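You operate a simulated robot arm through the tools that you are given. There is no shell and no other tool.

Carry out the task below with a simulated two-armed robot. There is one attempt and no reset: what you move stays moved.

TASK
Turn the knob on the display box to AIR. Close the top door of left balance. Turn the cream knob marked zero to +1. Take the small wooden box marked springs and leave it on the clear plate marked cover. Open the drawer marked done, put the tub with blue lid in the front of the drawer marked done and shut the done again. Put the white drum with green tab on the top of the bench with green legs. Open the left door of left balance. The order is free. Set down upright: tub with blue lid.

It is judged by the outcome, as a careful person would: the job done as asked, and still so three seconds after it is handed in. It fails if anything else is knocked over, pushed out of place, dropped, spilled or broken. A push-on lid holds only when it is set on centred and level and pressed home; a screw cap is set on level and turned clockwise until tight.

THE ROBOT
Two 6-joint arms with fingered hands on one trunk, on a base that moves. Base frame: it is fixed to the floor where the robot stands at the start and does not move with it; the origin is under the middle of the robot, x ahead of it, y to its left, z up. Readings come in mm, degrees, newtons and seconds.
The left shoulder is at the start at [70, 168, 1479], the right one opposite. Each reaches about 861 mm from its shoulder. Places, roughly: clear plate marked cover [-1500, -1250, 1000]; cream knob marked zero [900, 1500, 1200]; drawer marked done [-700, 3100, 500]; front of the drawer marked done [-700, 3100, 500]; knob on the display box [700, 200, 800]; left door of left balance [500, 1200, 1000]; small wooden box marked springs [250, 3000, 500]; top door of left balance [600, 1100, 1200]; top of the bench with green legs [-3800, 200, 800]; tub with blue lid (6x6x8 cm) [-100, 2900, 500]; white drum with green tab [-250, 3000, 1000]. Payload 4 kg a hand.
The TCP of each hand is the grasp point between the finger pads, 26 mm short of the fingertips. In the tool frame z runs along the fingers and y along their closing line. The gripper opens to 132 mm; its body begins 73 mm behind the TCP. The gripper is a hand of 3 fingers: y runs from the thumb to the fingers, the wrist lies at [0, 0, -224] in the tool frame, and closing takes about 1.5 s.
Orientation is that of the tool frame in the base frame, as a unit quaternion [w, x, y, z]. With the fingers straight down and closing along the base's y, the tool's x points along the base's -x, its y along +y and its z along -z.

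THE INTERFACE
- The arms move only by the tool step_arm. It takes "left_increments", "right_increments" or both (then of equal length, played together; a hand with none holds still); each is a list that holds one entry, the list of rows, each a list of 7 numbers: the shift along the base's x, y, z in mm, then the turn, a rotation vector about the base's x, y, z in degrees, then the opening, from 0 (shut) to 1 (fully open). In form: [[[x, y, z, rx, ry, rz, jaw], ...]]. A call has 1 to 20 rows; each row is the pose to reach, as a shift and turn from the pose commanded when the call began. A row lasts 0.2 s, in which the tool goes at most 50 mm and 8.6 degrees; a call with a longer step from one row to the next is refused whole, and so is a gripper value outside its range. Where a pose cannot be reached the arm comes as near as it can. A force on the tool above 40 N (or 10 N above the force at the start of the call, whichever is more), or a blocked arm, ends the call early, and 0.2 s more pass. Each finger travels about 108 mm/s and halts on what it meets, pressing with about 26 N; the grip force reading is that of the motor and also rises with nothing between the fingers. The clock runs only during rows and for 0.2 s after the last one: add rows that repeat a pose to give the fingers time. It gives the time, the measured TCP pose, the force on the tool (base axes), the opening and the grip force at its end, in the units of the frame above (readings bear some noise), with the torque about the TCP (base axes, N m) and any sound that the robot's microphone picked up.
- Cameras (640 x 400 px; columns grow to the right, rows downward): "scene" is now at [126.5, 19.9, 1690.5]; the picture's right is [0.24, -0.97, 0.00], its down [-0.70, -0.17, -0.69] and it looks along [0.67, 0.16, -0.72] (base axes); focal length 259 px, centre (320, 200). "left" rides on the left gripper at [-62, 3, -92] in its tool frame; the picture's right is [-0.05, -1.00, 0.00], its down [0.83, -0.04, -0.56] and it looks along [0.55, -0.03, 0.83] (tool axes); focal length 230 px, centre (320, 200). "right" rides on the right gripper at [62, 3, -92] in its tool frame; the picture's right is [-0.05, 1.00, 0.00], its down [-0.83, -0.04, -0.56] and it looks along [-0.55, -0.03, 0.83] (tool axes); focal length 230 px, centre (320, 200). There is no depth. A picture from a camera that has moved, and an enlarged one, comes with that camera's place and axes in the base frame and with its lens.
- snapshot(camera): a new picture of that camera. No time passes.
- move_column(by): slides the trunk up (or, below 0, down) by that many mm; the arms and the scene camera ride with it, the base frame stays. It gives what a move gives, with no picture.
- base_move(legs): drives the robot by 1 to 6 legs, each [ahead, left, turn to the left] in mm, mm and degrees, along the robot's own axes; the way and the turn of a leg run together, so that a leg with both is an arc; at most 1500 mm and 180 degrees a leg. The arms and the cameras ride along, it lands a little off, and it stops where it bumps. It gives what a move gives.
- set_grasp(shape, hand): the hand has 3 fingers and takes this shape, open, in about a second: jaw (thumb against the fingers, like two jaws); tri (thumb and two fingers); tip (a fingertip pinch); poke (one finger out to press); point (the index stretched); flat (the hand flat); cup (the hand cupped); fist (a fist). The gripper value then closes the fingers along that shape, each until it touches; the sizes above hold for jaw. It gives what a move gives, with no picture.
- turn_head(pan, tilt): turns the head with the scene camera to pan (to the left, within 86 degrees either way) and tilt (down, from -29 to 69), counted from straight ahead of the robot. It gives what a move gives.
- enlarge(camera, box): a new picture of the part [left, top, right, bottom] of that camera's present view, enlarged. No time passes.
- close_job(): hands the job in; it is judged then, once.

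Places have to be worked out from the pictures, the camera data and where the tool is seen. Open the grippers and draw the arms clear of the work before you hand the job in, unless the task says otherwise.

The tools are called as a command line: name --argument value ..., lists and objects as JSON in quotes. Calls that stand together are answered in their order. step_arm: Moves the arms, as the interface text tells. Its arguments: {"type":"object","properties":{"left_increments":{"type":"array","items":{"type":"array","items":{"type":"array","items":{"type":"number"}}}},"right_increments":{"type":"array","items":{"type":"array","items":{"type":"array","items":{"type":"number"}}}}},"required":[]} The other tools are called the same way: move_column (by) moves the trunk up or down; set_grasp (shape, hand) gives the hand a shape; base_move (legs) drives the base; turn_head (pan, tilt) turns the head that bears the scene camera; snapshot (camera) takes a picture; enlarge (camera, box) takes an enlarged picture of a part of a camera's view; close_job () hands the job in.

At the start:

```text
t: 0.0
left_tool_pos: [394.6, 352.6, 1105.7]
left_tool_rot: [0.0, 0.0, 1.0, 0.0]
left_force: [0.5, -0.6, -0.5]
left_moment: [0.02, -0.03, 0.02]
left_gripper_width: 131.8
left_finger_force: 0.0
left_shape: jaw
right_tool_pos: [614.2, -81.9, 1179.4]
right_tool_rot: [0.0, 0.0, 1.0, 0.0]
right_force: [-0.4, 0.3, 0.1]
right_moment: [-0.01, 0.03, 0.02]
right_gripper_width: 131.8
right_finger_force: 0.0
right_shape: jaw
trunk travel left (down, up): [-925.0, 15.0]
robot x, y, heading: [3.0, 3.6, -0.3]
head pan, tilt (commanded): [13.7, 46.3]
```

scene: 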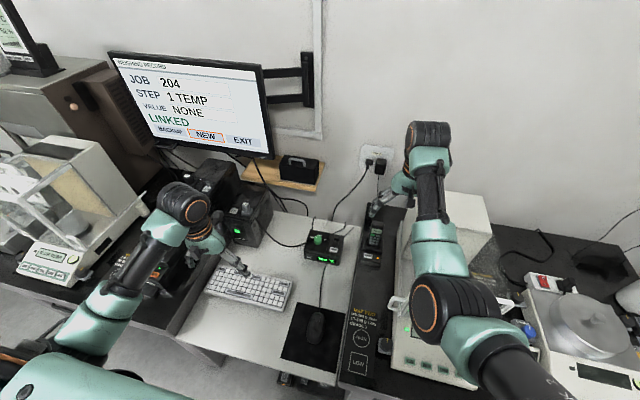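
right: 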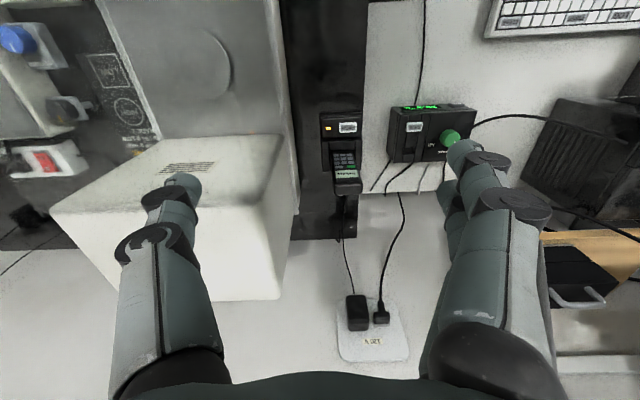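
left: 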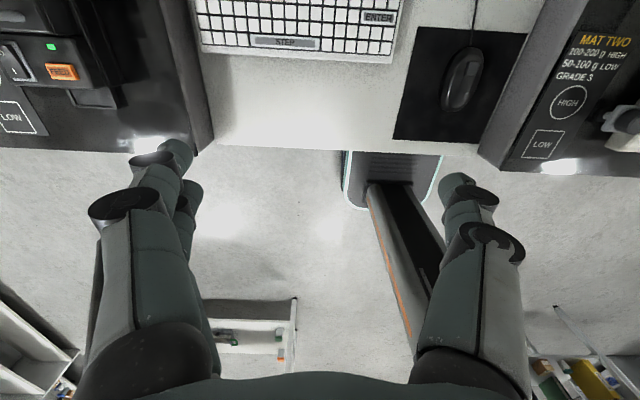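

I start by looking closely at the display box with the green knob and at the left balance.

enlarge --camera "scene" --box '[270, 200, 400, 290]'

enlarge --camera "scene" --box '[0, 100, 220, 300]'

enlarge --camera "right" --box '[370, 80, 490, 180]'

```text
4.44 times, centred on (335, 245) of scene
camera zoom: at [126.5, 19.9, 1690.5], right [0.24, -0.97, 0.0], down [-0.7, -0.17, -0.69], along [0.67, 0.16, -0.72], focal length 1150 px, centre (253, 0)
```

zoom: 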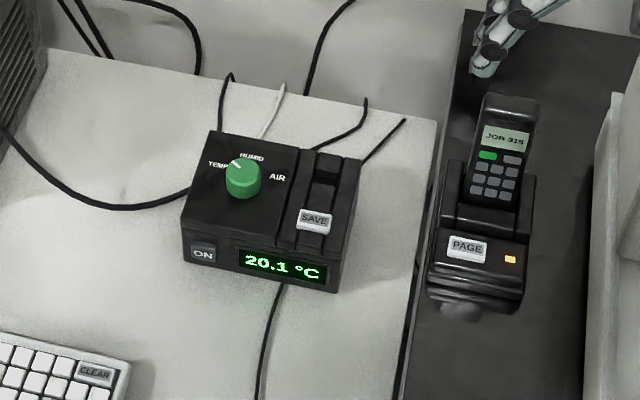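

```text
2.00 times, centred on (110, 200) of scene
camera zoom: at [126.5, 19.9, 1690.5], right [0.24, -0.97, 0.0], down [-0.7, -0.17, -0.69], along [0.67, 0.16, -0.72], focal length 517 px, centre (740, 200)
```

zoom: 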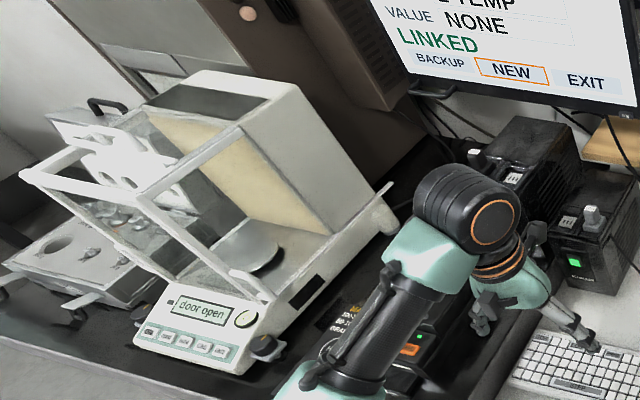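

```text
4.00 times, centred on (430, 130) of right
camera zoom: at [551.5, -79.7, 1270.6], right [0.05, 1.0, 0.0], down [0.83, -0.04, 0.56], along [0.55, -0.03, -0.83], focal length 920 px, centre (-120, 480)
```

zoom: 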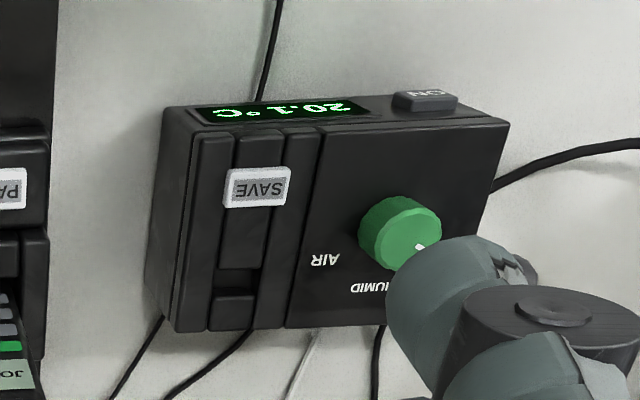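

The knob sits at TEMP on top of the display box, near [702, 166, 840] by triangulation. Before acting I look around with the head to understand the room.

turn_head --pan 60 --tilt 30

snapshot --camera "scene"

turn_head --pan 86 --tilt 20

snapshot --camera "scene"

turn_head --pan -60 --tilt 25

snapshot --camera "scene"

```text
t: 1.1
left_tool_pos: [394.7, 352.5, 1104.6]
left_tool_rot: [0.0, 0.001, 1.0, 0.0]
left_force: [-0.2, -0.5, 0.2]
left_moment: [0.03, -0.01, -0.01]
left_gripper_width: 132.1
left_finger_force: 0.0
left_shape: jaw
right_tool_pos: [614.5, -82.9, 1179.1]
right_tool_rot: [0.0, -0.001, 1.0, 0.0]
right_force: [-0.1, -0.3, 0.1]
right_moment: [-0.05, 0.0, 0.01]
right_gripper_width: 131.8
right_finger_force: 0.1
right_shape: jaw
trunk travel left (down, up): [-925.0, 15.0]
robot x, y, heading: [3.3, 0.3, 0.3]
head pan, tilt (commanded): [60.0, 30.0]
```

```text
taken
camera scene: at [93.9, 79.1, 1714.9], right [0.87, -0.5, 0.0], down [-0.25, -0.43, -0.87], along [0.43, 0.75, -0.5], focal length 259 px, centre (320, 200)
```

scene: 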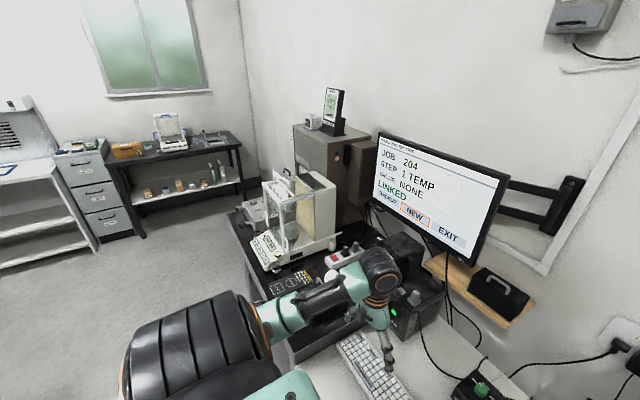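

```text
t: 2.0
left_tool_pos: [394.7, 352.4, 1104.1]
left_tool_rot: [0.001, 0.0, 1.0, 0.0]
left_force: [-0.5, 0.6, 0.7]
left_moment: [0.0, 0.0, 0.02]
left_gripper_width: 131.9
left_finger_force: 0.0
left_shape: jaw
right_tool_pos: [613.1, -82.4, 1178.8]
right_tool_rot: [0.0, 0.001, 1.0, 0.0]
right_force: [-0.2, 0.2, -0.5]
right_moment: [0.01, 0.05, 0.0]
right_gripper_width: 131.6
right_finger_force: 0.0
right_shape: jaw
trunk travel left (down, up): [-925.0, 15.0]
robot x, y, heading: [0.1, -0.7, 0.0]
head pan, tilt (commanded): [85.9, 20.0]
```

```text
taken
camera scene: at [55.3, 93.7, 1731.0], right [1.0, -0.07, 0.0], down [-0.02, -0.34, -0.94], along [0.07, 0.94, -0.34], focal length 259 px, centre (320, 200)
```

scene: 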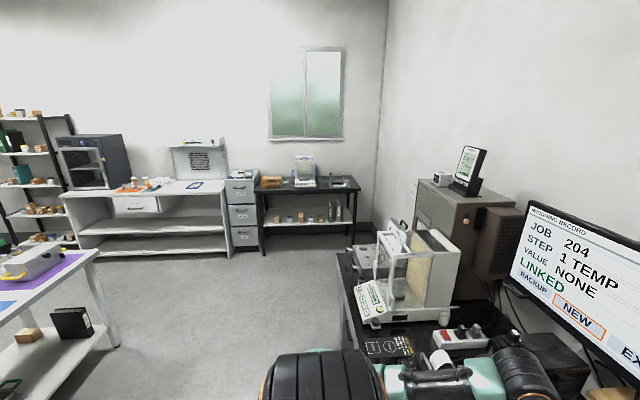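

```text
t: 4.3
left_tool_pos: [395.0, 352.1, 1105.0]
left_tool_rot: [-0.001, 0.0, 1.0, 0.0]
left_force: [0.2, 0.4, 0.2]
left_moment: [0.0, 0.02, 0.0]
left_gripper_width: 132.0
left_finger_force: 0.2
left_shape: jaw
right_tool_pos: [614.7, -83.4, 1178.2]
right_tool_rot: [0.0, -0.001, 1.0, 0.0]
right_force: [0.4, 0.4, 0.3]
right_moment: [-0.01, -0.02, 0.0]
right_gripper_width: 131.9
right_finger_force: 0.1
right_shape: jaw
trunk travel left (down, up): [-925.0, 15.0]
robot x, y, heading: [0.1, -1.4, -0.1]
head pan, tilt (commanded): [-60.0, 25.0]
```

```text
taken
camera scene: at [94.7, -78.9, 1722.9], right [-0.87, -0.5, 0.0], down [-0.21, 0.37, -0.91], along [0.45, -0.78, -0.42], focal length 259 px, centre (320, 200)
```

scene: 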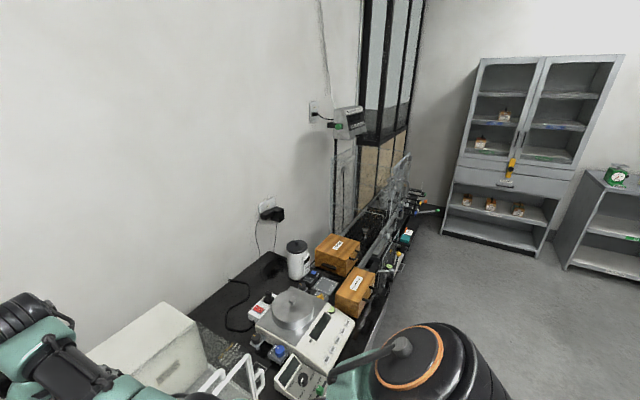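

The room is mapped: balance at left, storage area by the far-left wall, rack and cabinet at right. I now move the left hand above the display-box knob for a closer look, and bring the right arm back a bit.

turn_head --pan 13.7 --tilt 46.3

step_arm --left_increments '[[[31, -19, -12, 0, 0, 0, 1], [62, -37, -24, 0, 0, 0, 1], [93, -56, -36, 0, 0, 0, 1], [124, -74, -48, 0, 0, 0, 1], [155, -93, -60, 0, 0, 0, 1], [186, -112, -72, 0, 0, 0, 1], [217, -130, -84, 0, 0, 0, 1], [248, -149, -96, 0, 0, 0, 1], [279, -167, -108, 0, 0, 0, 1], [307, -186, -120, 0, 0, 0, 1]]]' --right_increments '[[[-15, -18, 5, 0, 0, 0, 1], [-30, -36, 10, 0, 0, 0, 1], [-45, -54, 15, 0, 0, 0, 1], [-60, -72, 20, 0, 0, 0, 1], [-75, -90, 25, 0, 0, 0, 1], [-90, -100, 30, 0, 0, 0, 1], [-105, -110, 35, 0, 0, 0, 1], [-120, -120, 40, 0, 0, 0, 1], [-135, -130, 45, 0, 0, 0, 1], [-150, -130, 50, 0, 0, 0, 1]]]'

snapshot --camera "left"

snapshot --camera "scene"

```text
t: 5.8
left_tool_pos: [393.8, 352.4, 1104.8]
left_tool_rot: [-0.001, 0.0, 1.0, 0.0]
left_force: [0.6, -0.2, 1.2]
left_moment: [-0.02, -0.02, 0.01]
left_gripper_width: 131.6
left_finger_force: 0.1
left_shape: jaw
right_tool_pos: [615.0, -82.3, 1179.1]
right_tool_rot: [0.0, -0.002, 1.0, 0.0]
right_force: [-0.9, 0.1, 0.0]
right_moment: [0.03, 0.0, 0.0]
right_gripper_width: 131.9
right_finger_force: 0.0
right_shape: jaw
trunk travel left (down, up): [-925.0, 15.0]
robot x, y, heading: [-0.4, -3.6, -0.1]
head pan, tilt (commanded): [13.7, 46.3]
```

```text
t: 8.0
left_tool_pos: [653.8, 188.5, 1005.2]
left_tool_rot: [0.001, 0.0, 1.0, 0.0]
left_force: [0.7, -0.6, 0.6]
left_moment: [0.0, -0.04, -0.01]
left_gripper_width: 131.8
left_finger_force: 0.0
left_shape: jaw
left hand out of reach, approached as far as the arm can: row 1, 2, 9, 10
right_tool_pos: [572.1, -172.8, 1122.3]
right_tool_rot: [0.001, -0.001, 1.0, 0.0]
right_force: [-0.6, 1.1, 0.7]
right_moment: [0.01, -0.06, -0.02]
right_gripper_width: 131.5
right_finger_force: 0.0
right_shape: jaw
right hand out of reach, approached as far as the arm can: row 1, 2, 3, 4, 5, 6, 7, 8, 9, 10
trunk travel left (down, up): [-925.0, 15.0]
robot x, y, heading: [4.1, -2.0, 0.0]
head pan, tilt (commanded): [13.7, 46.3]
```

```text
taken
camera left: at [716.2, 191.1, 1099.0], right [0.05, -1.0, 0.0], down [-0.83, -0.04, 0.55], along [-0.55, -0.03, -0.83], focal length 230 px, centre (320, 200)
```

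left: 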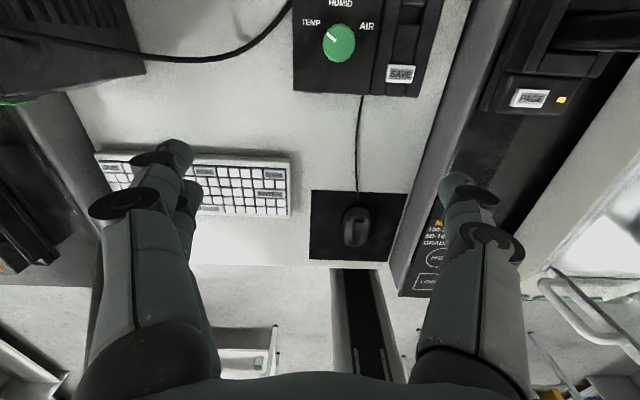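

```text
taken
camera scene: at [124.8, 20.4, 1690.7], right [0.24, -0.97, 0.0], down [-0.7, -0.17, -0.69], along [0.67, 0.16, -0.72], focal length 259 px, centre (320, 200)
```

scene: 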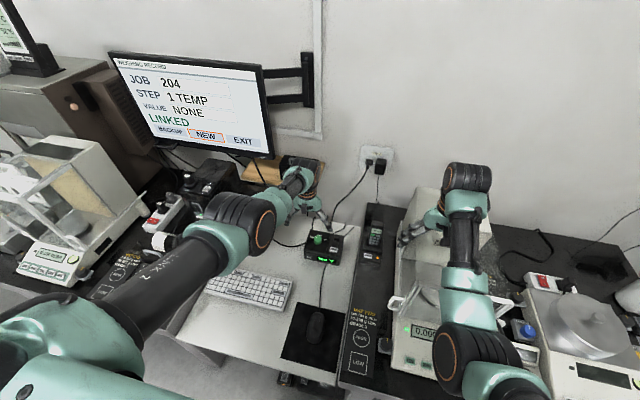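

The reach limit is about 637 mm from shoulder to wrist, so I need the trunk lower and maybe the base slightly closer. I check the space ahead of the base with the head tilted down.

turn_head --pan 0 --tilt 69

snapshot --camera "scene"

enlarge --camera "left" --box '[280, 0, 460, 110]'

snapshot --camera "right"

```text
t: 8.9
left_tool_pos: [655.4, 189.3, 1005.2]
left_tool_rot: [-0.001, 0.0, 1.0, 0.001]
left_force: [0.2, -0.6, -0.3]
left_moment: [-0.01, -0.01, -0.02]
left_gripper_width: 131.7
left_finger_force: 0.1
left_shape: jaw
right_tool_pos: [573.5, -173.6, 1121.1]
right_tool_rot: [0.0, -0.001, 1.0, 0.0]
right_force: [-0.4, 0.0, -0.4]
right_moment: [0.0, -0.01, 0.0]
right_gripper_width: 131.8
right_finger_force: 0.0
right_shape: jaw
trunk travel left (down, up): [-925.0, 15.0]
robot x, y, heading: [-0.2, 0.8, -0.3]
head pan, tilt (commanded): [0.0, 68.8]
```

```text
taken
camera scene: at [105.0, 0.8, 1663.5], right [0.0, -1.0, 0.0], down [-0.93, 0.0, -0.36], along [0.36, 0.0, -0.93], focal length 259 px, centre (320, 200)
```

scene: 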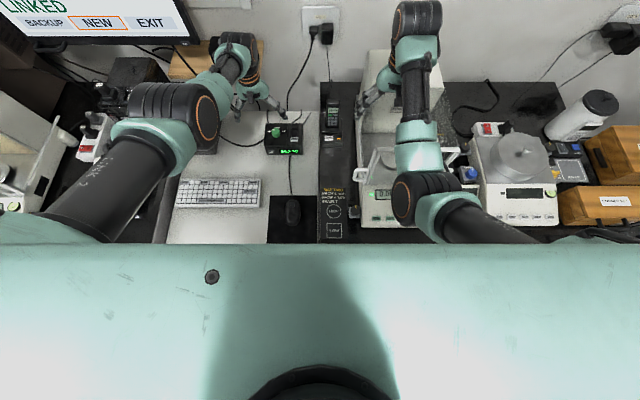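

```text
3.56 times, centred on (370, 55) of left
camera zoom: at [717.3, 191.1, 1097.7], right [0.05, -1.0, 0.0], down [-0.83, -0.04, 0.56], along [-0.55, -0.03, -0.83], focal length 818 px, centre (142, 716)
```

zoom: 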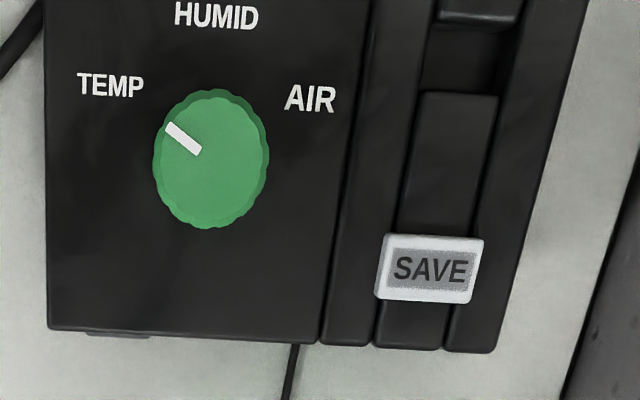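

```text
taken
camera right: at [511.0, -170.2, 1212.9], right [0.05, 1.0, 0.0], down [0.83, -0.04, 0.56], along [0.56, -0.03, -0.83], focal length 230 px, centre (320, 200)
```

right: 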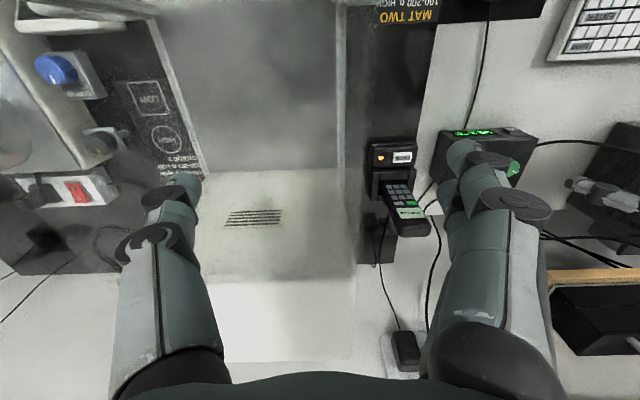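

The knob top comes out near [717, 171, 822], pointer at about +58° from straight ahead; AIR lies about 117° clockwise. I retract the left hand and look at what is under the bench edge before driving closer.

step_arm --left_increments '[[[-40, 20, 15, 0, 0, 0, 1], [-80, 40, 30, 0, 0, 0, 1], [-120, 60, 45, 0, 0, 0, 1], [-160, 80, 60, 0, 0, 0, 1], [-200, 100, 75, 0, 0, 0, 1], [-230, 130, 90, 0, 0, 0, 1], [-250, 160, 95, 0, 0, 0, 1]]]'

turn_head --pan 14 --tilt 58

snapshot --camera "scene"

snapshot --camera "left"

```text
t: 10.5
left_tool_pos: [403.2, 348.1, 1097.9]
left_tool_rot: [0.0, 0.0, 1.0, -0.001]
left_force: [0.4, -0.1, 0.8]
left_moment: [0.01, 0.0, -0.02]
left_gripper_width: 131.7
left_finger_force: 0.1
left_shape: jaw
left hand out of reach, approached as far as the arm can: row 5, 6
right_tool_pos: [572.4, -172.1, 1121.5]
right_tool_rot: [0.002, 0.0, 1.0, -0.001]
right_force: [-0.1, -0.4, 0.0]
right_moment: [-0.02, 0.01, -0.03]
right_gripper_width: 131.7
right_finger_force: 0.1
right_shape: jaw
trunk travel left (down, up): [-925.0, 15.0]
robot x, y, heading: [0.9, 0.3, -0.0]
head pan, tilt (commanded): [0.0, 68.8]
```

```text
t: 11.2
left_tool_pos: [406.6, 346.8, 1098.5]
left_tool_rot: [-0.001, 0.0, 1.0, 0.0]
left_force: [-0.2, -0.7, -0.7]
left_moment: [-0.01, 0.01, -0.06]
left_gripper_width: 131.9
left_finger_force: 0.1
left_shape: jaw
right_tool_pos: [572.5, -172.9, 1120.2]
right_tool_rot: [0.002, -0.001, 1.0, 0.0]
right_force: [0.0, -0.5, -0.6]
right_moment: [0.0, 0.01, -0.03]
right_gripper_width: 132.1
right_finger_force: 0.0
right_shape: jaw
trunk travel left (down, up): [-925.0, 15.0]
robot x, y, heading: [1.1, 0.6, 0.1]
head pan, tilt (commanded): [14.0, 58.0]
```

```text
taken
camera scene: at [115.4, 17.0, 1675.2], right [0.24, -0.97, 0.0], down [-0.82, -0.2, -0.53], along [0.51, 0.13, -0.85], focal length 259 px, centre (320, 200)
```

scene: 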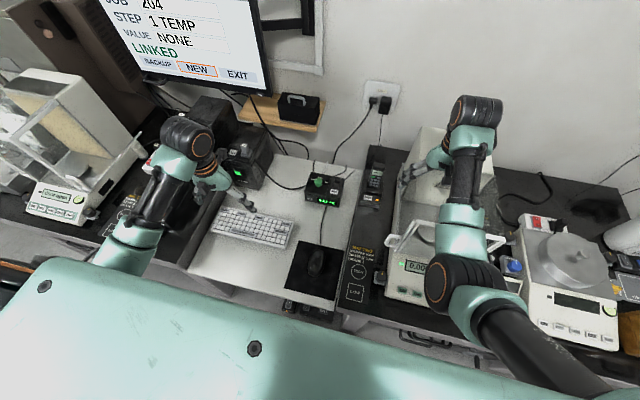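

```text
taken
camera left: at [467.3, 349.0, 1190.7], right [0.05, -1.0, 0.0], down [-0.83, -0.04, 0.55], along [-0.55, -0.03, -0.83], focal length 230 px, centre (320, 200)
```

left: 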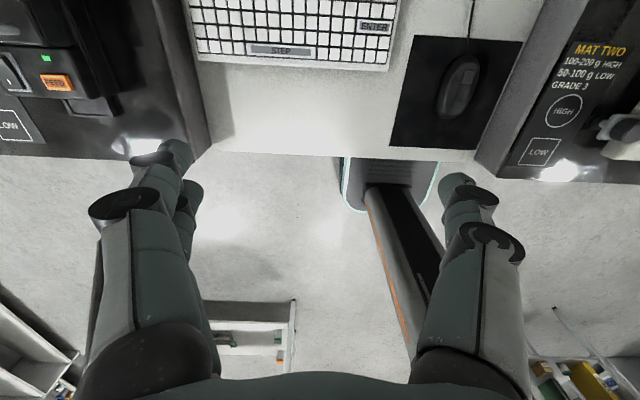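

I enlarge the region below the bench edge.

enlarge --camera "scene" --box '[180, 260, 460, 380]'

enlarge --camera "left" --box '[300, 120, 480, 260]'

```text
2.29 times, centred on (320, 320) of scene
camera zoom: at [115.4, 17.0, 1675.2], right [0.24, -0.97, 0.0], down [-0.82, -0.2, -0.53], along [0.51, 0.13, -0.85], focal length 591 px, centre (320, -74)
```

zoom: 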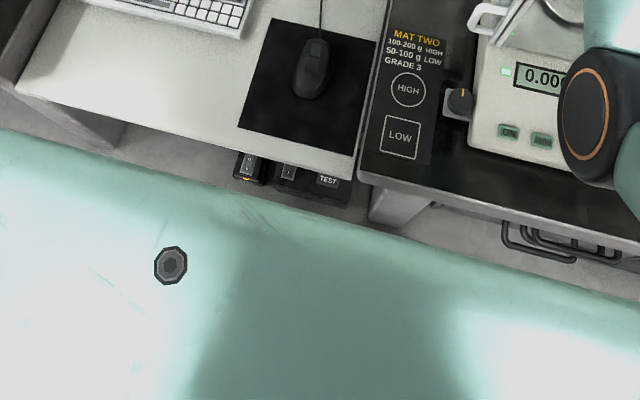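

```text
2.86 times, centred on (390, 190) of left
camera zoom: at [467.3, 349.0, 1190.7], right [0.05, -1.0, 0.0], down [-0.83, -0.04, 0.55], along [-0.55, -0.03, -0.83], focal length 657 px, centre (120, 229)
```

zoom: 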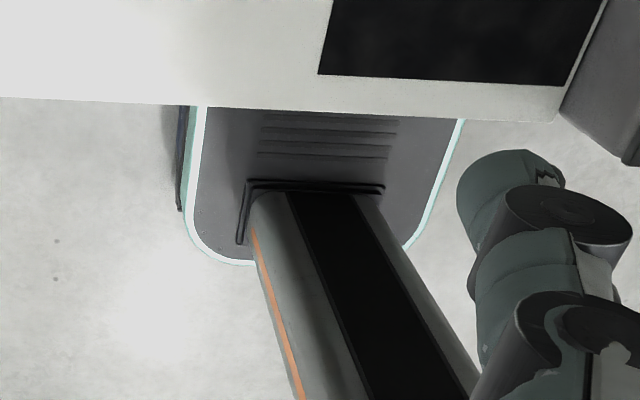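

The base (roughly ±290 × ±230 mm) sits partly under the bench and some box with a TEST label is below it. I back off 500 mm and lower the trunk so the head can see what stands there.

base_move --legs '[[-500, 0, 0]]'

move_column --by -450

turn_head --pan 0 --tilt 35

snapshot --camera "scene"

```text
t: 12.5
left_tool_pos: [312.5, 347.1, 1098.0]
left_tool_rot: [0.0, -0.002, 1.0, 0.0]
left_force: [-0.2, -0.5, -0.1]
left_moment: [0.01, -0.01, 0.01]
left_gripper_width: 132.0
left_finger_force: 0.0
left_shape: jaw
right_tool_pos: [489.1, -173.8, 1123.3]
right_tool_rot: [0.018, -0.009, 1.0, 0.001]
right_force: [18.7, 0.6, -4.2]
right_moment: [0.38, 0.01, 1.3]
right_gripper_width: 132.1
right_finger_force: 0.1
right_shape: jaw
trunk travel left (down, up): [-925.0, 15.0]
robot x, y, heading: [-94.0, 1.9, 0.0]
head pan, tilt (commanded): [14.0, 58.0]
stopped in leg 1: the force on the tool passed its limit at 72 N (the readings are from after the stop); the commanded pose is now the measured one
```

```text
refused: -450 is not a number from -400 to 400
```

```text
t: 13.4
left_tool_pos: [314.0, 347.8, 1096.8]
left_tool_rot: [0.0, -0.001, 1.0, -0.001]
left_force: [-0.3, -0.3, -0.8]
left_moment: [-0.01, 0.0, -0.02]
left_gripper_width: 131.5
left_finger_force: 0.1
left_shape: jaw
right_tool_pos: [489.2, -172.1, 1121.9]
right_tool_rot: [0.013, -0.008, 1.0, 0.0]
right_force: [14.8, 0.6, -0.3]
right_moment: [-0.03, 0.06, 1.02]
right_gripper_width: 131.9
right_finger_force: 0.0
right_shape: jaw
trunk travel left (down, up): [-925.0, 15.0]
robot x, y, heading: [-92.4, 1.4, 0.3]
head pan, tilt (commanded): [0.0, 35.0]
```

```text
taken
camera scene: at [47.7, 1.6, 1706.6], right [0.0, -1.0, 0.0], down [-0.58, 0.0, -0.82], along [0.82, 0.0, -0.58], focal length 259 px, centre (320, 200)
```

scene: 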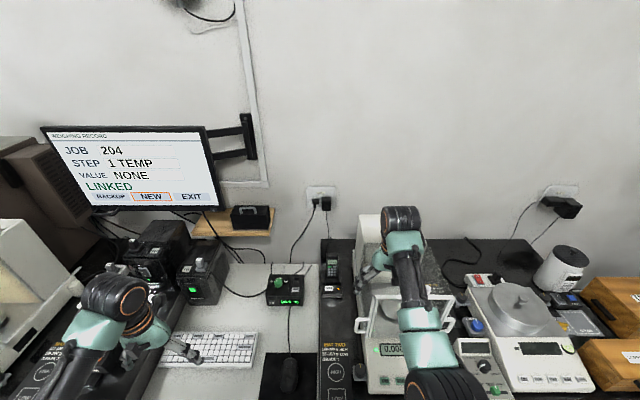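

The right hand caught on the middle balance (force in +x on the tool). I relieve it forward and lift it straight up to clear, then check the balance.

step_arm --right_increments '[[[8, 0, 0, 0, 0, 0, 1], [15, 0, 0, 0, 0, 0, 1], [15, 0, 15, 0, 0, 0, 1], [15, 0, 40, 0, 0, 0, 1], [15, 0, 70, 0, 0, 0, 1], [15, 0, 100, 0, 0, 0, 1]]]'

snapshot --camera "right"

enlarge --camera "scene" --box '[320, 190, 520, 400]'

```text
t: 14.8
left_tool_pos: [311.5, 348.1, 1097.9]
left_tool_rot: [0.0, -0.002, 1.0, 0.001]
left_force: [0.3, -0.2, -0.5]
left_moment: [0.03, 0.0, 0.0]
left_gripper_width: 131.8
left_finger_force: 0.0
left_shape: jaw
right_tool_pos: [545.5, -169.3, 1194.5]
right_tool_rot: [0.014, -0.007, 1.0, 0.0]
right_force: [-0.1, -0.4, 0.3]
right_moment: [-0.01, 0.0, 0.01]
right_gripper_width: 132.0
right_finger_force: 0.0
right_shape: jaw
right hand out of reach, approached as far as the arm can: row 4, 5, 6
trunk travel left (down, up): [-925.0, 15.0]
robot x, y, heading: [-94.3, -0.6, 0.1]
head pan, tilt (commanded): [0.0, 35.0]
```

```text
taken
camera right: at [479.0, -168.0, 1285.8], right [0.04, 1.0, 0.0], down [0.82, -0.03, 0.58], along [0.58, -0.02, -0.82], focal length 230 px, centre (320, 200)
```

right: 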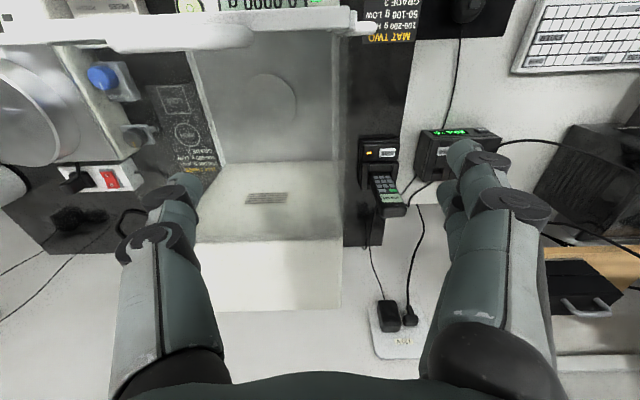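

```text
1.90 times, centred on (420, 295) of scene
camera zoom: at [43.8, 1.1, 1707.0], right [0.0, -1.0, 0.0], down [-0.57, 0.0, -0.82], along [0.82, 0.0, -0.57], focal length 493 px, centre (130, 19)
```

zoom: 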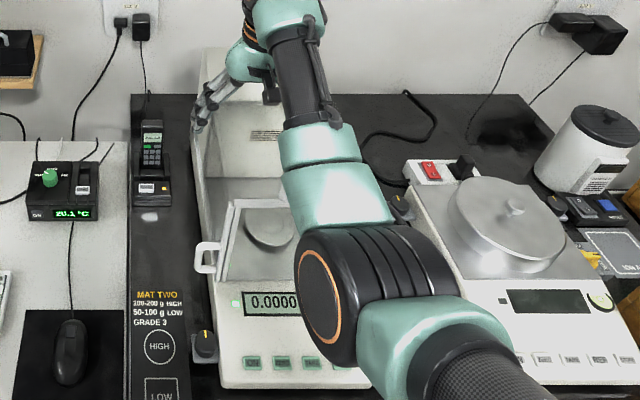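

The balance still reads 0.0000 and looks in place; I will compare it pixel-wise later. The right fingertips are now at z≈1168, above everything, so I back off further and then lower the trunk.

base_move --legs '[[-450, 0, 0]]'

turn_head --pan 0 --tilt 40

snapshot --camera "scene"

```text
t: 17.6
left_tool_pos: [-139.4, 344.2, 1097.8]
left_tool_rot: [0.0, 0.002, 1.0, -0.001]
left_force: [-0.1, 0.0, 0.0]
left_moment: [0.06, 0.01, 0.0]
left_gripper_width: 131.7
left_finger_force: 0.1
left_shape: jaw
right_tool_pos: [86.9, -174.8, 1193.7]
right_tool_rot: [0.012, -0.003, 1.0, 0.0]
right_force: [-0.5, -0.1, 0.2]
right_moment: [0.01, 0.01, 0.01]
right_gripper_width: 131.8
right_finger_force: 0.1
right_shape: jaw
trunk travel left (down, up): [-925.0, 15.0]
robot x, y, heading: [-549.7, 0.3, -0.6]
head pan, tilt (commanded): [0.0, 35.0]
```

```text
t: 18.2
left_tool_pos: [-142.4, 345.2, 1096.8]
left_tool_rot: [0.001, 0.003, 1.0, -0.001]
left_force: [-0.5, 0.2, 0.1]
left_moment: [-0.01, 0.01, 0.01]
left_gripper_width: 131.8
left_finger_force: 0.1
left_shape: jaw
right_tool_pos: [87.3, -174.4, 1195.2]
right_tool_rot: [0.013, -0.003, 1.0, 0.0]
right_force: [-0.3, -0.2, -1.2]
right_moment: [-0.01, -0.01, 0.0]
right_gripper_width: 132.1
right_finger_force: 0.0
right_shape: jaw
trunk travel left (down, up): [-925.0, 15.0]
robot x, y, heading: [-551.6, 0.4, -0.4]
head pan, tilt (commanded): [0.0, 40.0]
```

```text
taken
camera scene: at [-415.4, 0.9, 1699.5], right [-0.01, -1.0, 0.0], down [-0.64, 0.0, -0.77], along [0.77, 0.0, -0.64], focal length 259 px, centre (320, 200)
```

scene: 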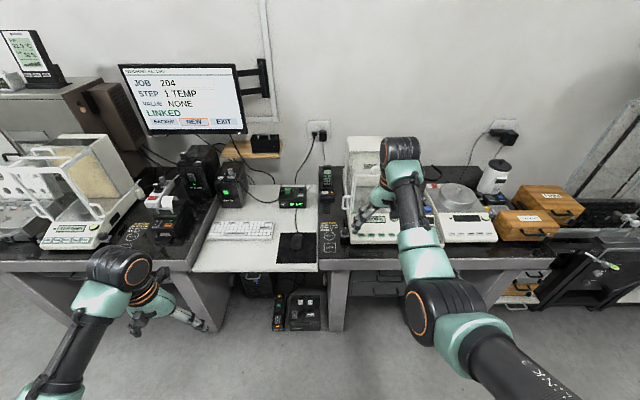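

From here I see a UPS box and table legs on the floor at x≈330–360, so the base cannot go closer head-on. I'll park sideways (facing +y, right arm toward the bench), which brings the right shoulder much nearer to the bench.

base_move --legs '[[0, 0, 90]]'

turn_head --pan 0 --tilt 25

snapshot --camera "scene"

turn_head --pan 80 --tilt 25

snapshot --camera "scene"

```text
t: 22.4
left_tool_pos: [-883.3, 416.4, 1097.4]
left_tool_rot: [0.0, -0.697, 0.717, 0.0]
left_force: [0.2, 0.2, 0.9]
left_moment: [-0.01, 0.05, -0.03]
left_gripper_width: 132.0
left_finger_force: 0.1
left_shape: jaw
right_tool_pos: [-358.1, 633.0, 1195.7]
right_tool_rot: [0.009, -0.701, 0.713, 0.009]
right_force: [1.0, -0.2, -0.5]
right_moment: [-0.04, 0.0, 0.0]
right_gripper_width: 131.9
right_finger_force: 0.0
right_shape: jaw
trunk travel left (down, up): [-925.0, 15.0]
robot x, y, heading: [-547.2, 0.4, 88.1]
head pan, tilt (commanded): [0.0, 40.0]
```

```text
t: 23.2
left_tool_pos: [-884.6, 417.5, 1097.2]
left_tool_rot: [0.001, -0.696, 0.718, 0.0]
left_force: [-1.0, -0.2, 0.3]
left_moment: [0.01, 0.03, -0.03]
left_gripper_width: 131.7
left_finger_force: 0.1
left_shape: jaw
right_tool_pos: [-358.5, 631.8, 1196.2]
right_tool_rot: [0.01, -0.702, 0.713, 0.009]
right_force: [-0.3, 0.9, 0.4]
right_moment: [0.01, -0.03, 0.03]
right_gripper_width: 132.0
right_finger_force: 0.0
right_shape: jaw
trunk travel left (down, up): [-925.0, 15.0]
robot x, y, heading: [-544.3, 1.3, 88.0]
head pan, tilt (commanded): [0.0, 25.0]
```

```text
taken
camera scene: at [-547.3, 144.0, 1722.8], right [1.0, -0.03, 0.0], down [-0.01, -0.42, -0.91], along [0.03, 0.91, -0.42], focal length 259 px, centre (320, 200)
```

scene: 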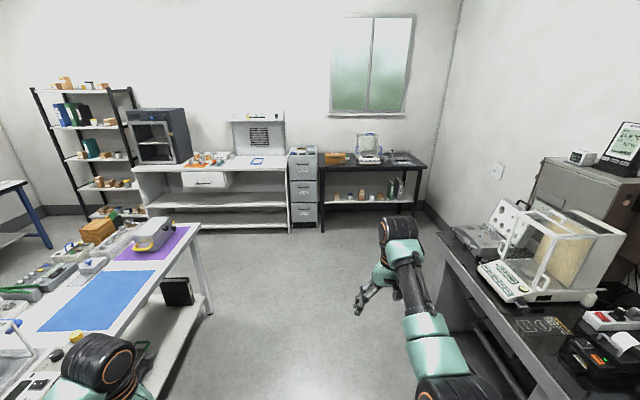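

```text
t: 24.7
left_tool_pos: [-883.9, 417.5, 1097.6]
left_tool_rot: [0.0, -0.697, 0.718, -0.001]
left_force: [-0.1, -0.5, -0.4]
left_moment: [0.04, -0.01, -0.04]
left_gripper_width: 132.0
left_finger_force: 0.1
left_shape: jaw
right_tool_pos: [-359.1, 631.6, 1195.5]
right_tool_rot: [0.009, -0.701, 0.713, 0.011]
right_force: [0.8, -0.5, 0.7]
right_moment: [0.03, 0.04, 0.01]
right_gripper_width: 132.1
right_finger_force: 0.0
right_shape: jaw
trunk travel left (down, up): [-925.0, 15.0]
robot x, y, heading: [-551.3, 0.4, 88.2]
head pan, tilt (commanded): [80.0, 25.0]
```

```text
taken
camera scene: at [-640.2, 70.8, 1722.9], right [0.2, 0.98, 0.0], down [0.41, -0.09, -0.91], along [-0.89, 0.19, -0.42], focal length 259 px, centre (320, 200)
```

scene: 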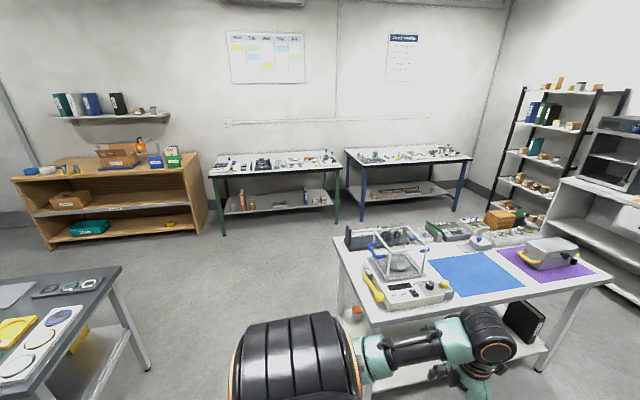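

The aisle is clear. I now drive sideways to park next to the bench at about x=40, y=100, heading 90°.

base_move --legs '[[100, -590, 1.8]]'

turn_head --pan -75 --tilt 45

snapshot --camera "scene"

```text
t: 28.1
left_tool_pos: [-303.7, 496.3, 1097.8]
left_tool_rot: [-0.001, 0.708, -0.706, -0.001]
left_force: [0.1, -0.1, -0.2]
left_moment: [-0.01, 0.0, -0.01]
left_gripper_width: 131.8
left_finger_force: 0.2
left_shape: jaw
right_tool_pos: [214.9, 728.7, 1195.0]
right_tool_rot: [-0.01, 0.712, -0.702, -0.009]
right_force: [-0.3, -0.5, -0.6]
right_moment: [-0.01, 0.01, -0.01]
right_gripper_width: 132.0
right_finger_force: 0.0
right_shape: jaw
trunk travel left (down, up): [-925.0, 15.0]
robot x, y, heading: [50.5, 94.2, 90.2]
head pan, tilt (commanded): [80.0, 25.0]
```

```text
t: 30.5
left_tool_pos: [-302.4, 496.8, 1097.5]
left_tool_rot: [0.0, 0.708, -0.706, -0.001]
left_force: [-0.4, -0.8, 0.2]
left_moment: [0.05, 0.0, -0.03]
left_gripper_width: 131.9
left_finger_force: 0.0
left_shape: jaw
right_tool_pos: [215.9, 729.1, 1195.8]
right_tool_rot: [-0.009, 0.713, -0.701, -0.01]
right_force: [0.4, -0.9, -0.2]
right_moment: [0.03, 0.0, 0.01]
right_gripper_width: 131.9
right_finger_force: 0.0
right_shape: jaw
trunk travel left (down, up): [-925.0, 15.0]
robot x, y, heading: [45.7, 94.6, 90.7]
head pan, tilt (commanded): [-75.0, 45.0]
```

```text
taken
camera scene: at [122.9, 163.7, 1692.3], right [0.26, -0.96, 0.0], down [-0.68, -0.19, -0.71], along [0.68, 0.19, -0.71], focal length 259 px, centre (320, 200)
```

scene: 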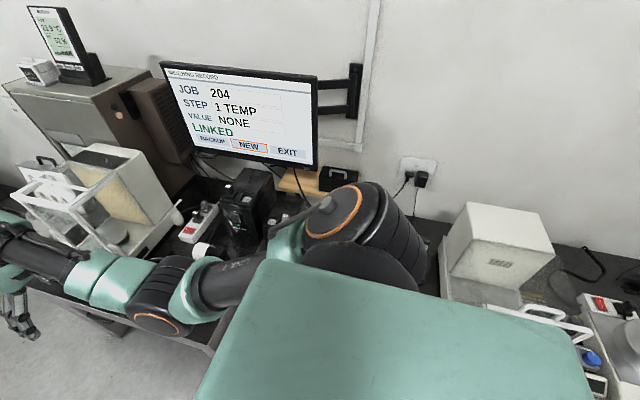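

Robot is at [46, 94, 90°]. I lower the trunk by 200 mm, then swing the right hand over the desk toward the knob with a 30° turn.

move_column --by -200

step_arm --right_increments '[[[22, -28, 4, 0, 0, -2, 0.6], [44, -56, 8, 0, 0, -4, 0.6], [66, -84, 12, 0, 0, -6, 0.6], [88, -112, 16, 0, 0, -8, 0.6], [110, -140, 20, 0, 0, -10, 0.6], [132, -168, 24, 0, 0, -12, 0.6], [154, -196, 28, 0, 0, -14, 0.6], [176, -224, 32, 0, 0, -16, 0.6], [198, -252, 36, 0, 0, -18, 0.6], [220, -280, 40, 0, 0, -20, 0.6], [242, -308, 40, 0, 0, -22, 0.6], [264, -336, 40, 0, 0, -24, 0.6], [286, -364, 40, 0, 0, -26, 0.6], [308, -392, 40, 0, 0, -28, 0.6], [330, -420, 40, 0, 0, -30, 0.6], [352, -450, 40, 0, 0, -30, 0.6], [374, -480, 30, 0, 0, -30, 0.6], [396, -510, 20, 0, 0, -30, 0.6], [415, -540, 10, 0, 0, -30, 0.6], [425, -558, 5, 0, 0, -30, 0.6]]]'

snapshot --camera "right"

snapshot --camera "scene"

```text
t: 32.7
left_tool_pos: [-301.6, 496.0, 898.2]
left_tool_rot: [0.0, 0.708, -0.706, 0.0]
left_force: [-0.2, 0.8, -0.7]
left_moment: [0.0, 0.0, -0.02]
left_gripper_width: 131.8
left_finger_force: 0.1
left_shape: jaw
right_tool_pos: [215.7, 728.8, 995.2]
right_tool_rot: [-0.01, 0.713, -0.701, -0.01]
right_force: [-0.2, 0.6, 0.0]
right_moment: [-0.01, -0.02, -0.02]
right_gripper_width: 131.9
right_finger_force: 0.0
right_shape: jaw
trunk travel left (down, up): [-725.0, 215.0]
robot x, y, heading: [45.1, 91.5, 90.1]
head pan, tilt (commanded): [-75.0, 45.0]
```

```text
t: 36.9
left_tool_pos: [-302.0, 495.6, 898.1]
left_tool_rot: [0.0, 0.708, -0.706, 0.001]
left_force: [-0.9, -0.5, 0.2]
left_moment: [0.02, -0.01, 0.02]
left_gripper_width: 131.6
left_finger_force: 0.0
left_shape: jaw
right_tool_pos: [414.6, 448.5, 1025.2]
right_tool_rot: [0.011, -0.506, 0.862, 0.006]
right_force: [-0.6, 0.8, 0.7]
right_moment: [-0.02, 0.02, 0.03]
right_gripper_width: 79.1
right_finger_force: 0.0
right_shape: jaw
right hand out of reach, approached as far as the arm can: row 1, 2, 3, 4, 5, 6, 7, 8, 10, 11, 12, 13, 14, 15, 16, 17, 18, 19, 20
trunk travel left (down, up): [-725.0, 215.0]
robot x, y, heading: [47.7, 90.4, 90.2]
head pan, tilt (commanded): [-75.0, 45.0]
```

```text
taken
camera right: at [380.1, 394.5, 1115.3], right [-0.85, 0.53, 0.0], down [0.43, 0.69, 0.58], along [0.31, 0.49, -0.82], focal length 230 px, centre (320, 200)
```

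right: 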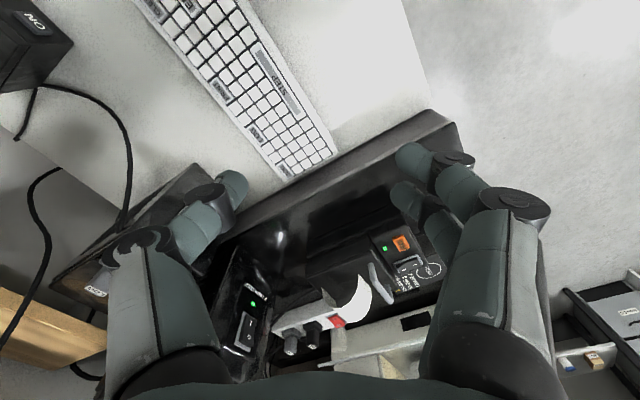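

```text
taken
camera scene: at [123.3, 163.8, 1492.3], right [0.26, -0.97, 0.0], down [-0.68, -0.19, -0.71], along [0.68, 0.18, -0.71], focal length 259 px, centre (320, 200)
```

scene: 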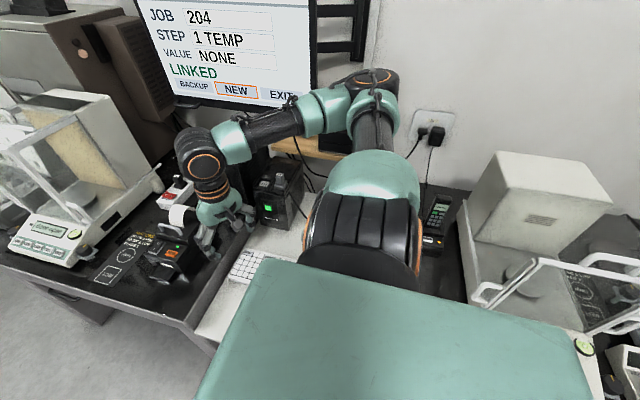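

The sideways right arm hits a joint limit short of the knob, so I'll go back to the head-on stance and use the left arm with the hand tilted forward. First I lift the right hand a bit and drive away from the bench.

step_arm --right_increments '[[[0, 0, 20, 0, 0, 0, 0.6], [0, 0, 45, 0, 0, 0, 0.6], [-10, 0, 70, 0, 0, 3, 0.6], [-20, 0, 95, 0, 0, 6, 0.6], [-30, 0, 120, 0, 0, 10, 0.6], [-40, 0, 140, 0, 0, 15, 0.6]]]'

base_move --legs '[[0, 560, 0], [0, 0, -90]]'

turn_head --pan -20 --tilt 40

snapshot --camera "scene"

```text
t: 38.3
left_tool_pos: [-303.3, 495.4, 898.0]
left_tool_rot: [-0.002, 0.708, -0.706, 0.0]
left_force: [-0.4, 0.4, -0.6]
left_moment: [-0.03, -0.06, -0.02]
left_gripper_width: 131.7
left_finger_force: 0.0
left_shape: jaw
right_tool_pos: [372.3, 445.0, 1158.1]
right_tool_rot: [0.012, -0.615, 0.788, 0.008]
right_force: [-0.4, -0.2, -0.1]
right_moment: [0.01, -0.05, -0.02]
right_gripper_width: 79.1
right_finger_force: 0.1
right_shape: jaw
right hand out of reach, approached as far as the arm can: row 2
trunk travel left (down, up): [-725.0, 215.0]
robot x, y, heading: [45.8, 88.1, 89.8]
head pan, tilt (commanded): [-75.0, 45.0]
```

```text
t: 45.2
left_tool_pos: [-113.6, 446.9, 897.6]
left_tool_rot: [-0.001, -0.012, 1.0, 0.0]
left_force: [-1.0, -0.7, 0.7]
left_moment: [0.02, 0.01, -0.03]
left_gripper_width: 132.0
left_finger_force: 0.0
left_shape: jaw
right_tool_pos: [-151.5, -232.7, 1156.0]
right_tool_rot: [0.014, 0.112, 0.994, -0.002]
right_force: [0.0, -0.2, 0.9]
right_moment: [0.0, 0.01, 0.05]
right_gripper_width: 79.3
right_finger_force: 0.1
right_shape: jaw
trunk travel left (down, up): [-725.0, 215.0]
robot x, y, heading: [-512.5, 92.2, 1.5]
head pan, tilt (commanded): [-75.0, 45.0]
```

```text
t: 46.5
left_tool_pos: [-113.3, 446.2, 898.0]
left_tool_rot: [0.001, -0.013, 1.0, 0.0]
left_force: [-0.9, 0.1, 0.0]
left_moment: [0.0, -0.04, 0.0]
left_gripper_width: 132.0
left_finger_force: 0.0
left_shape: jaw
right_tool_pos: [-151.7, -231.8, 1156.8]
right_tool_rot: [0.014, 0.112, 0.994, -0.002]
right_force: [-0.2, 0.0, 0.9]
right_moment: [0.0, 0.01, 0.01]
right_gripper_width: 79.1
right_finger_force: 0.1
right_shape: jaw
trunk travel left (down, up): [-725.0, 215.0]
robot x, y, heading: [-508.5, 90.0, 1.5]
head pan, tilt (commanded): [-20.0, 40.0]
```

```text
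taken
camera scene: at [-382.3, 64.7, 1499.6], right [-0.32, -0.95, 0.0], down [-0.61, 0.21, -0.77], along [0.73, -0.25, -0.64], focal length 259 px, centre (320, 200)
```

scene: 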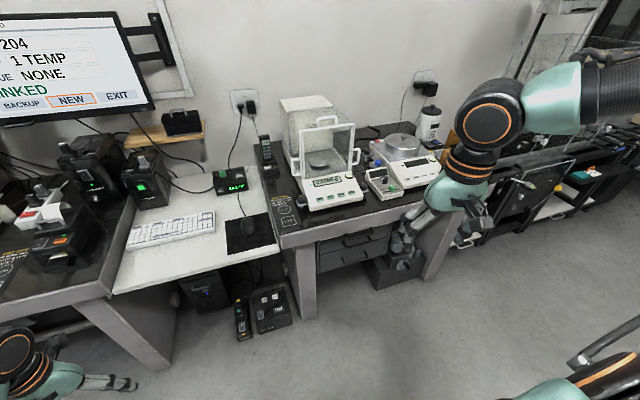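

I now have a clear view of the middle balance; I enlarge it to verify it sits straight.

enlarge --camera "scene" --box '[250, 80, 450, 230]'

enlarge --camera "scene" --box '[170, 240, 330, 350]'

```text
2.67 times, centred on (350, 155) of scene
camera zoom: at [-382.3, 64.7, 1499.6], right [-0.32, -0.95, 0.0], down [-0.61, 0.21, -0.77], along [0.73, -0.25, -0.64], focal length 690 px, centre (240, 320)
```

zoom: 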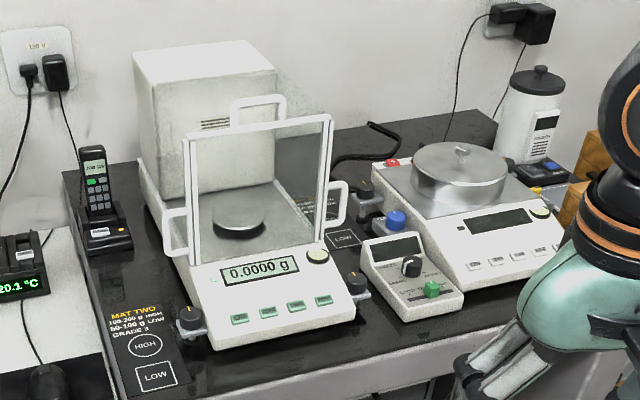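

```text
3.64 times, centred on (250, 295) of scene
camera zoom: at [-382.3, 64.7, 1499.6], right [-0.32, -0.95, 0.0], down [-0.61, 0.21, -0.77], along [0.73, -0.25, -0.64], focal length 940 px, centre (574, -146)
```

zoom: 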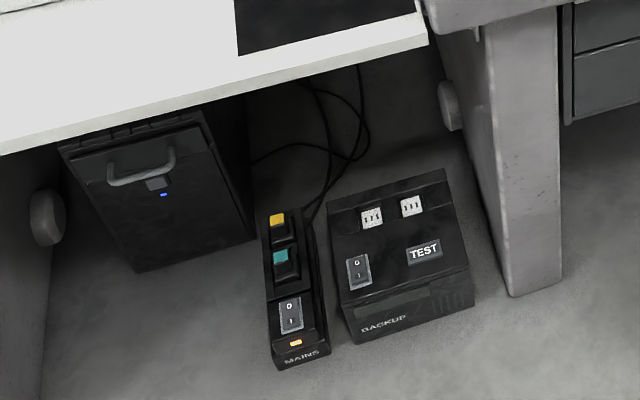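

The balance sits fine, and the floor boxes (MAINS, BACKUP) start at x≈290–300, so I must not go further forward than the start pose. I tuck the right hand in closer to the robot here in free space before driving back.

step_arm --right_increments '[[[-16, -16, -10, 0, 0, 0, 0.6], [-32, -32, -20, 0, 0, 0, 0.6], [-48, -48, -30, 0, 0, 0, 0.6], [-64, -64, -40, 0, 0, 0, 0.6], [-80, -80, -50, 0, 0, 0, 0.6], [-96, -96, -60, 0, 0, 0, 0.6], [-112, -112, -70, 0, 0, 0, 0.6], [-128, -128, -80, 0, 0, 0, 0.6], [-144, -144, -90, 0, 0, 0, 0.6], [-160, -160, -100, 0, 0, 0, 0.6]]]'

snapshot --camera "scene"

```text
t: 48.7
left_tool_pos: [-114.3, 445.5, 898.5]
left_tool_rot: [0.0, -0.012, 1.0, 0.0]
left_force: [0.0, 0.5, 0.0]
left_moment: [-0.02, -0.03, 0.02]
left_gripper_width: 131.9
left_finger_force: 0.0
left_shape: jaw
right_tool_pos: [-173.3, -252.3, 1141.9]
right_tool_rot: [0.013, 0.112, 0.994, -0.001]
right_force: [0.3, 0.6, 0.1]
right_moment: [0.01, -0.01, 0.0]
right_gripper_width: 79.1
right_finger_force: 0.1
right_shape: jaw
right hand out of reach, approached as far as the arm can: row 2, 3, 4, 5, 6, 7, 8, 9, 10
trunk travel left (down, up): [-725.0, 215.0]
robot x, y, heading: [-513.3, 91.3, 1.3]
head pan, tilt (commanded): [-20.0, 40.0]
```

```text
taken
camera scene: at [-382.3, 64.5, 1499.6], right [-0.32, -0.95, 0.0], down [-0.61, 0.21, -0.77], along [0.73, -0.24, -0.64], focal length 259 px, centre (320, 200)
```

scene: 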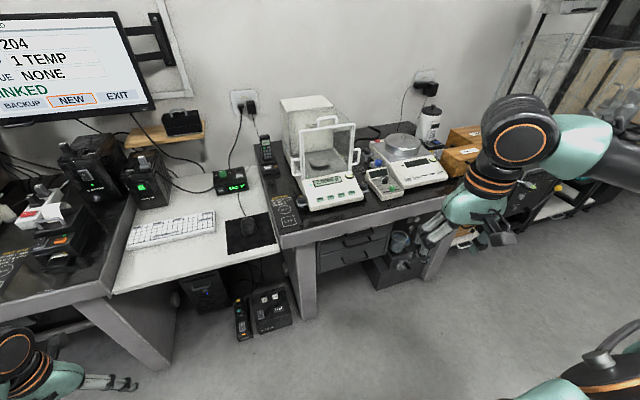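

The right hand sits at its closest reachable tuck. I lift the left hand by 120 mm so it clears the bench devices, then drive back to the start stance.

step_arm --left_increments '[[[0, -10, 30, 0, 0, 0, 0.5], [0, -20, 60, 0, 0, 0, 0.5], [0, -30, 90, 0, 0, 0, 0.5], [0, -40, 120, 0, 0, 0, 0.5], [0, -40, 140, 0, 0, 0, 0.5]]]'

base_move --legs '[[503, -102, -1.3]]'

turn_head --pan 13.7 --tilt 46.3

snapshot --camera "scene"

```text
t: 49.9
left_tool_pos: [-157.8, 448.6, 1027.6]
left_tool_rot: [0.003, -0.012, 1.0, -0.002]
left_force: [0.5, -0.3, -0.1]
left_moment: [-0.01, -0.04, 0.01]
left_gripper_width: 66.4
left_finger_force: 0.0
left_shape: jaw
left hand out of reach, approached as far as the arm can: row 1, 2, 3, 4, 5
right_tool_pos: [-171.4, -252.5, 1141.7]
right_tool_rot: [0.014, 0.112, 0.994, -0.002]
right_force: [-0.7, -0.9, -0.3]
right_moment: [0.05, 0.03, -0.02]
right_gripper_width: 79.2
right_finger_force: 0.1
right_shape: jaw
trunk travel left (down, up): [-725.0, 215.0]
robot x, y, heading: [-509.8, 91.4, 1.3]
head pan, tilt (commanded): [-20.0, 40.0]
```

```text
t: 52.9
left_tool_pos: [353.8, 344.5, 1027.0]
left_tool_rot: [0.004, 0.003, 1.0, -0.003]
left_force: [-0.5, 0.3, 0.4]
left_moment: [-0.01, 0.0, 0.01]
left_gripper_width: 66.4
left_finger_force: 0.0
left_shape: jaw
right_tool_pos: [318.7, -357.0, 1143.0]
right_tool_rot: [0.014, 0.126, 0.992, -0.002]
right_force: [-0.3, 1.3, 1.7]
right_moment: [-0.01, -0.02, -0.02]
right_gripper_width: 79.3
right_finger_force: 0.1
right_shape: jaw
trunk travel left (down, up): [-725.0, 215.0]
robot x, y, heading: [-8.4, -3.2, -0.3]
head pan, tilt (commanded): [-20.0, 40.0]
```

```text
t: 53.9
left_tool_pos: [355.2, 343.6, 1027.0]
left_tool_rot: [0.003, 0.002, 1.0, -0.003]
left_force: [0.8, 0.0, 0.3]
left_moment: [-0.01, 0.01, 0.01]
left_gripper_width: 66.6
left_finger_force: 0.1
left_shape: jaw
right_tool_pos: [318.1, -357.3, 1141.9]
right_tool_rot: [0.014, 0.125, 0.992, -0.002]
right_force: [0.8, -0.6, 0.6]
right_moment: [-0.01, -0.05, -0.02]
right_gripper_width: 79.2
right_finger_force: 0.0
right_shape: jaw
trunk travel left (down, up): [-725.0, 215.0]
robot x, y, heading: [-10.9, -2.6, -0.2]
head pan, tilt (commanded): [13.7, 46.3]
```

```text
taken
camera scene: at [116.9, 14.0, 1490.5], right [0.23, -0.97, 0.0], down [-0.7, -0.17, -0.69], along [0.67, 0.16, -0.72], focal length 259 px, centre (320, 200)
```

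scene: 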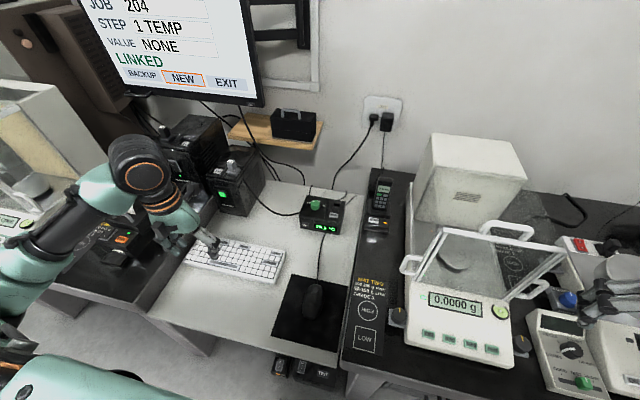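

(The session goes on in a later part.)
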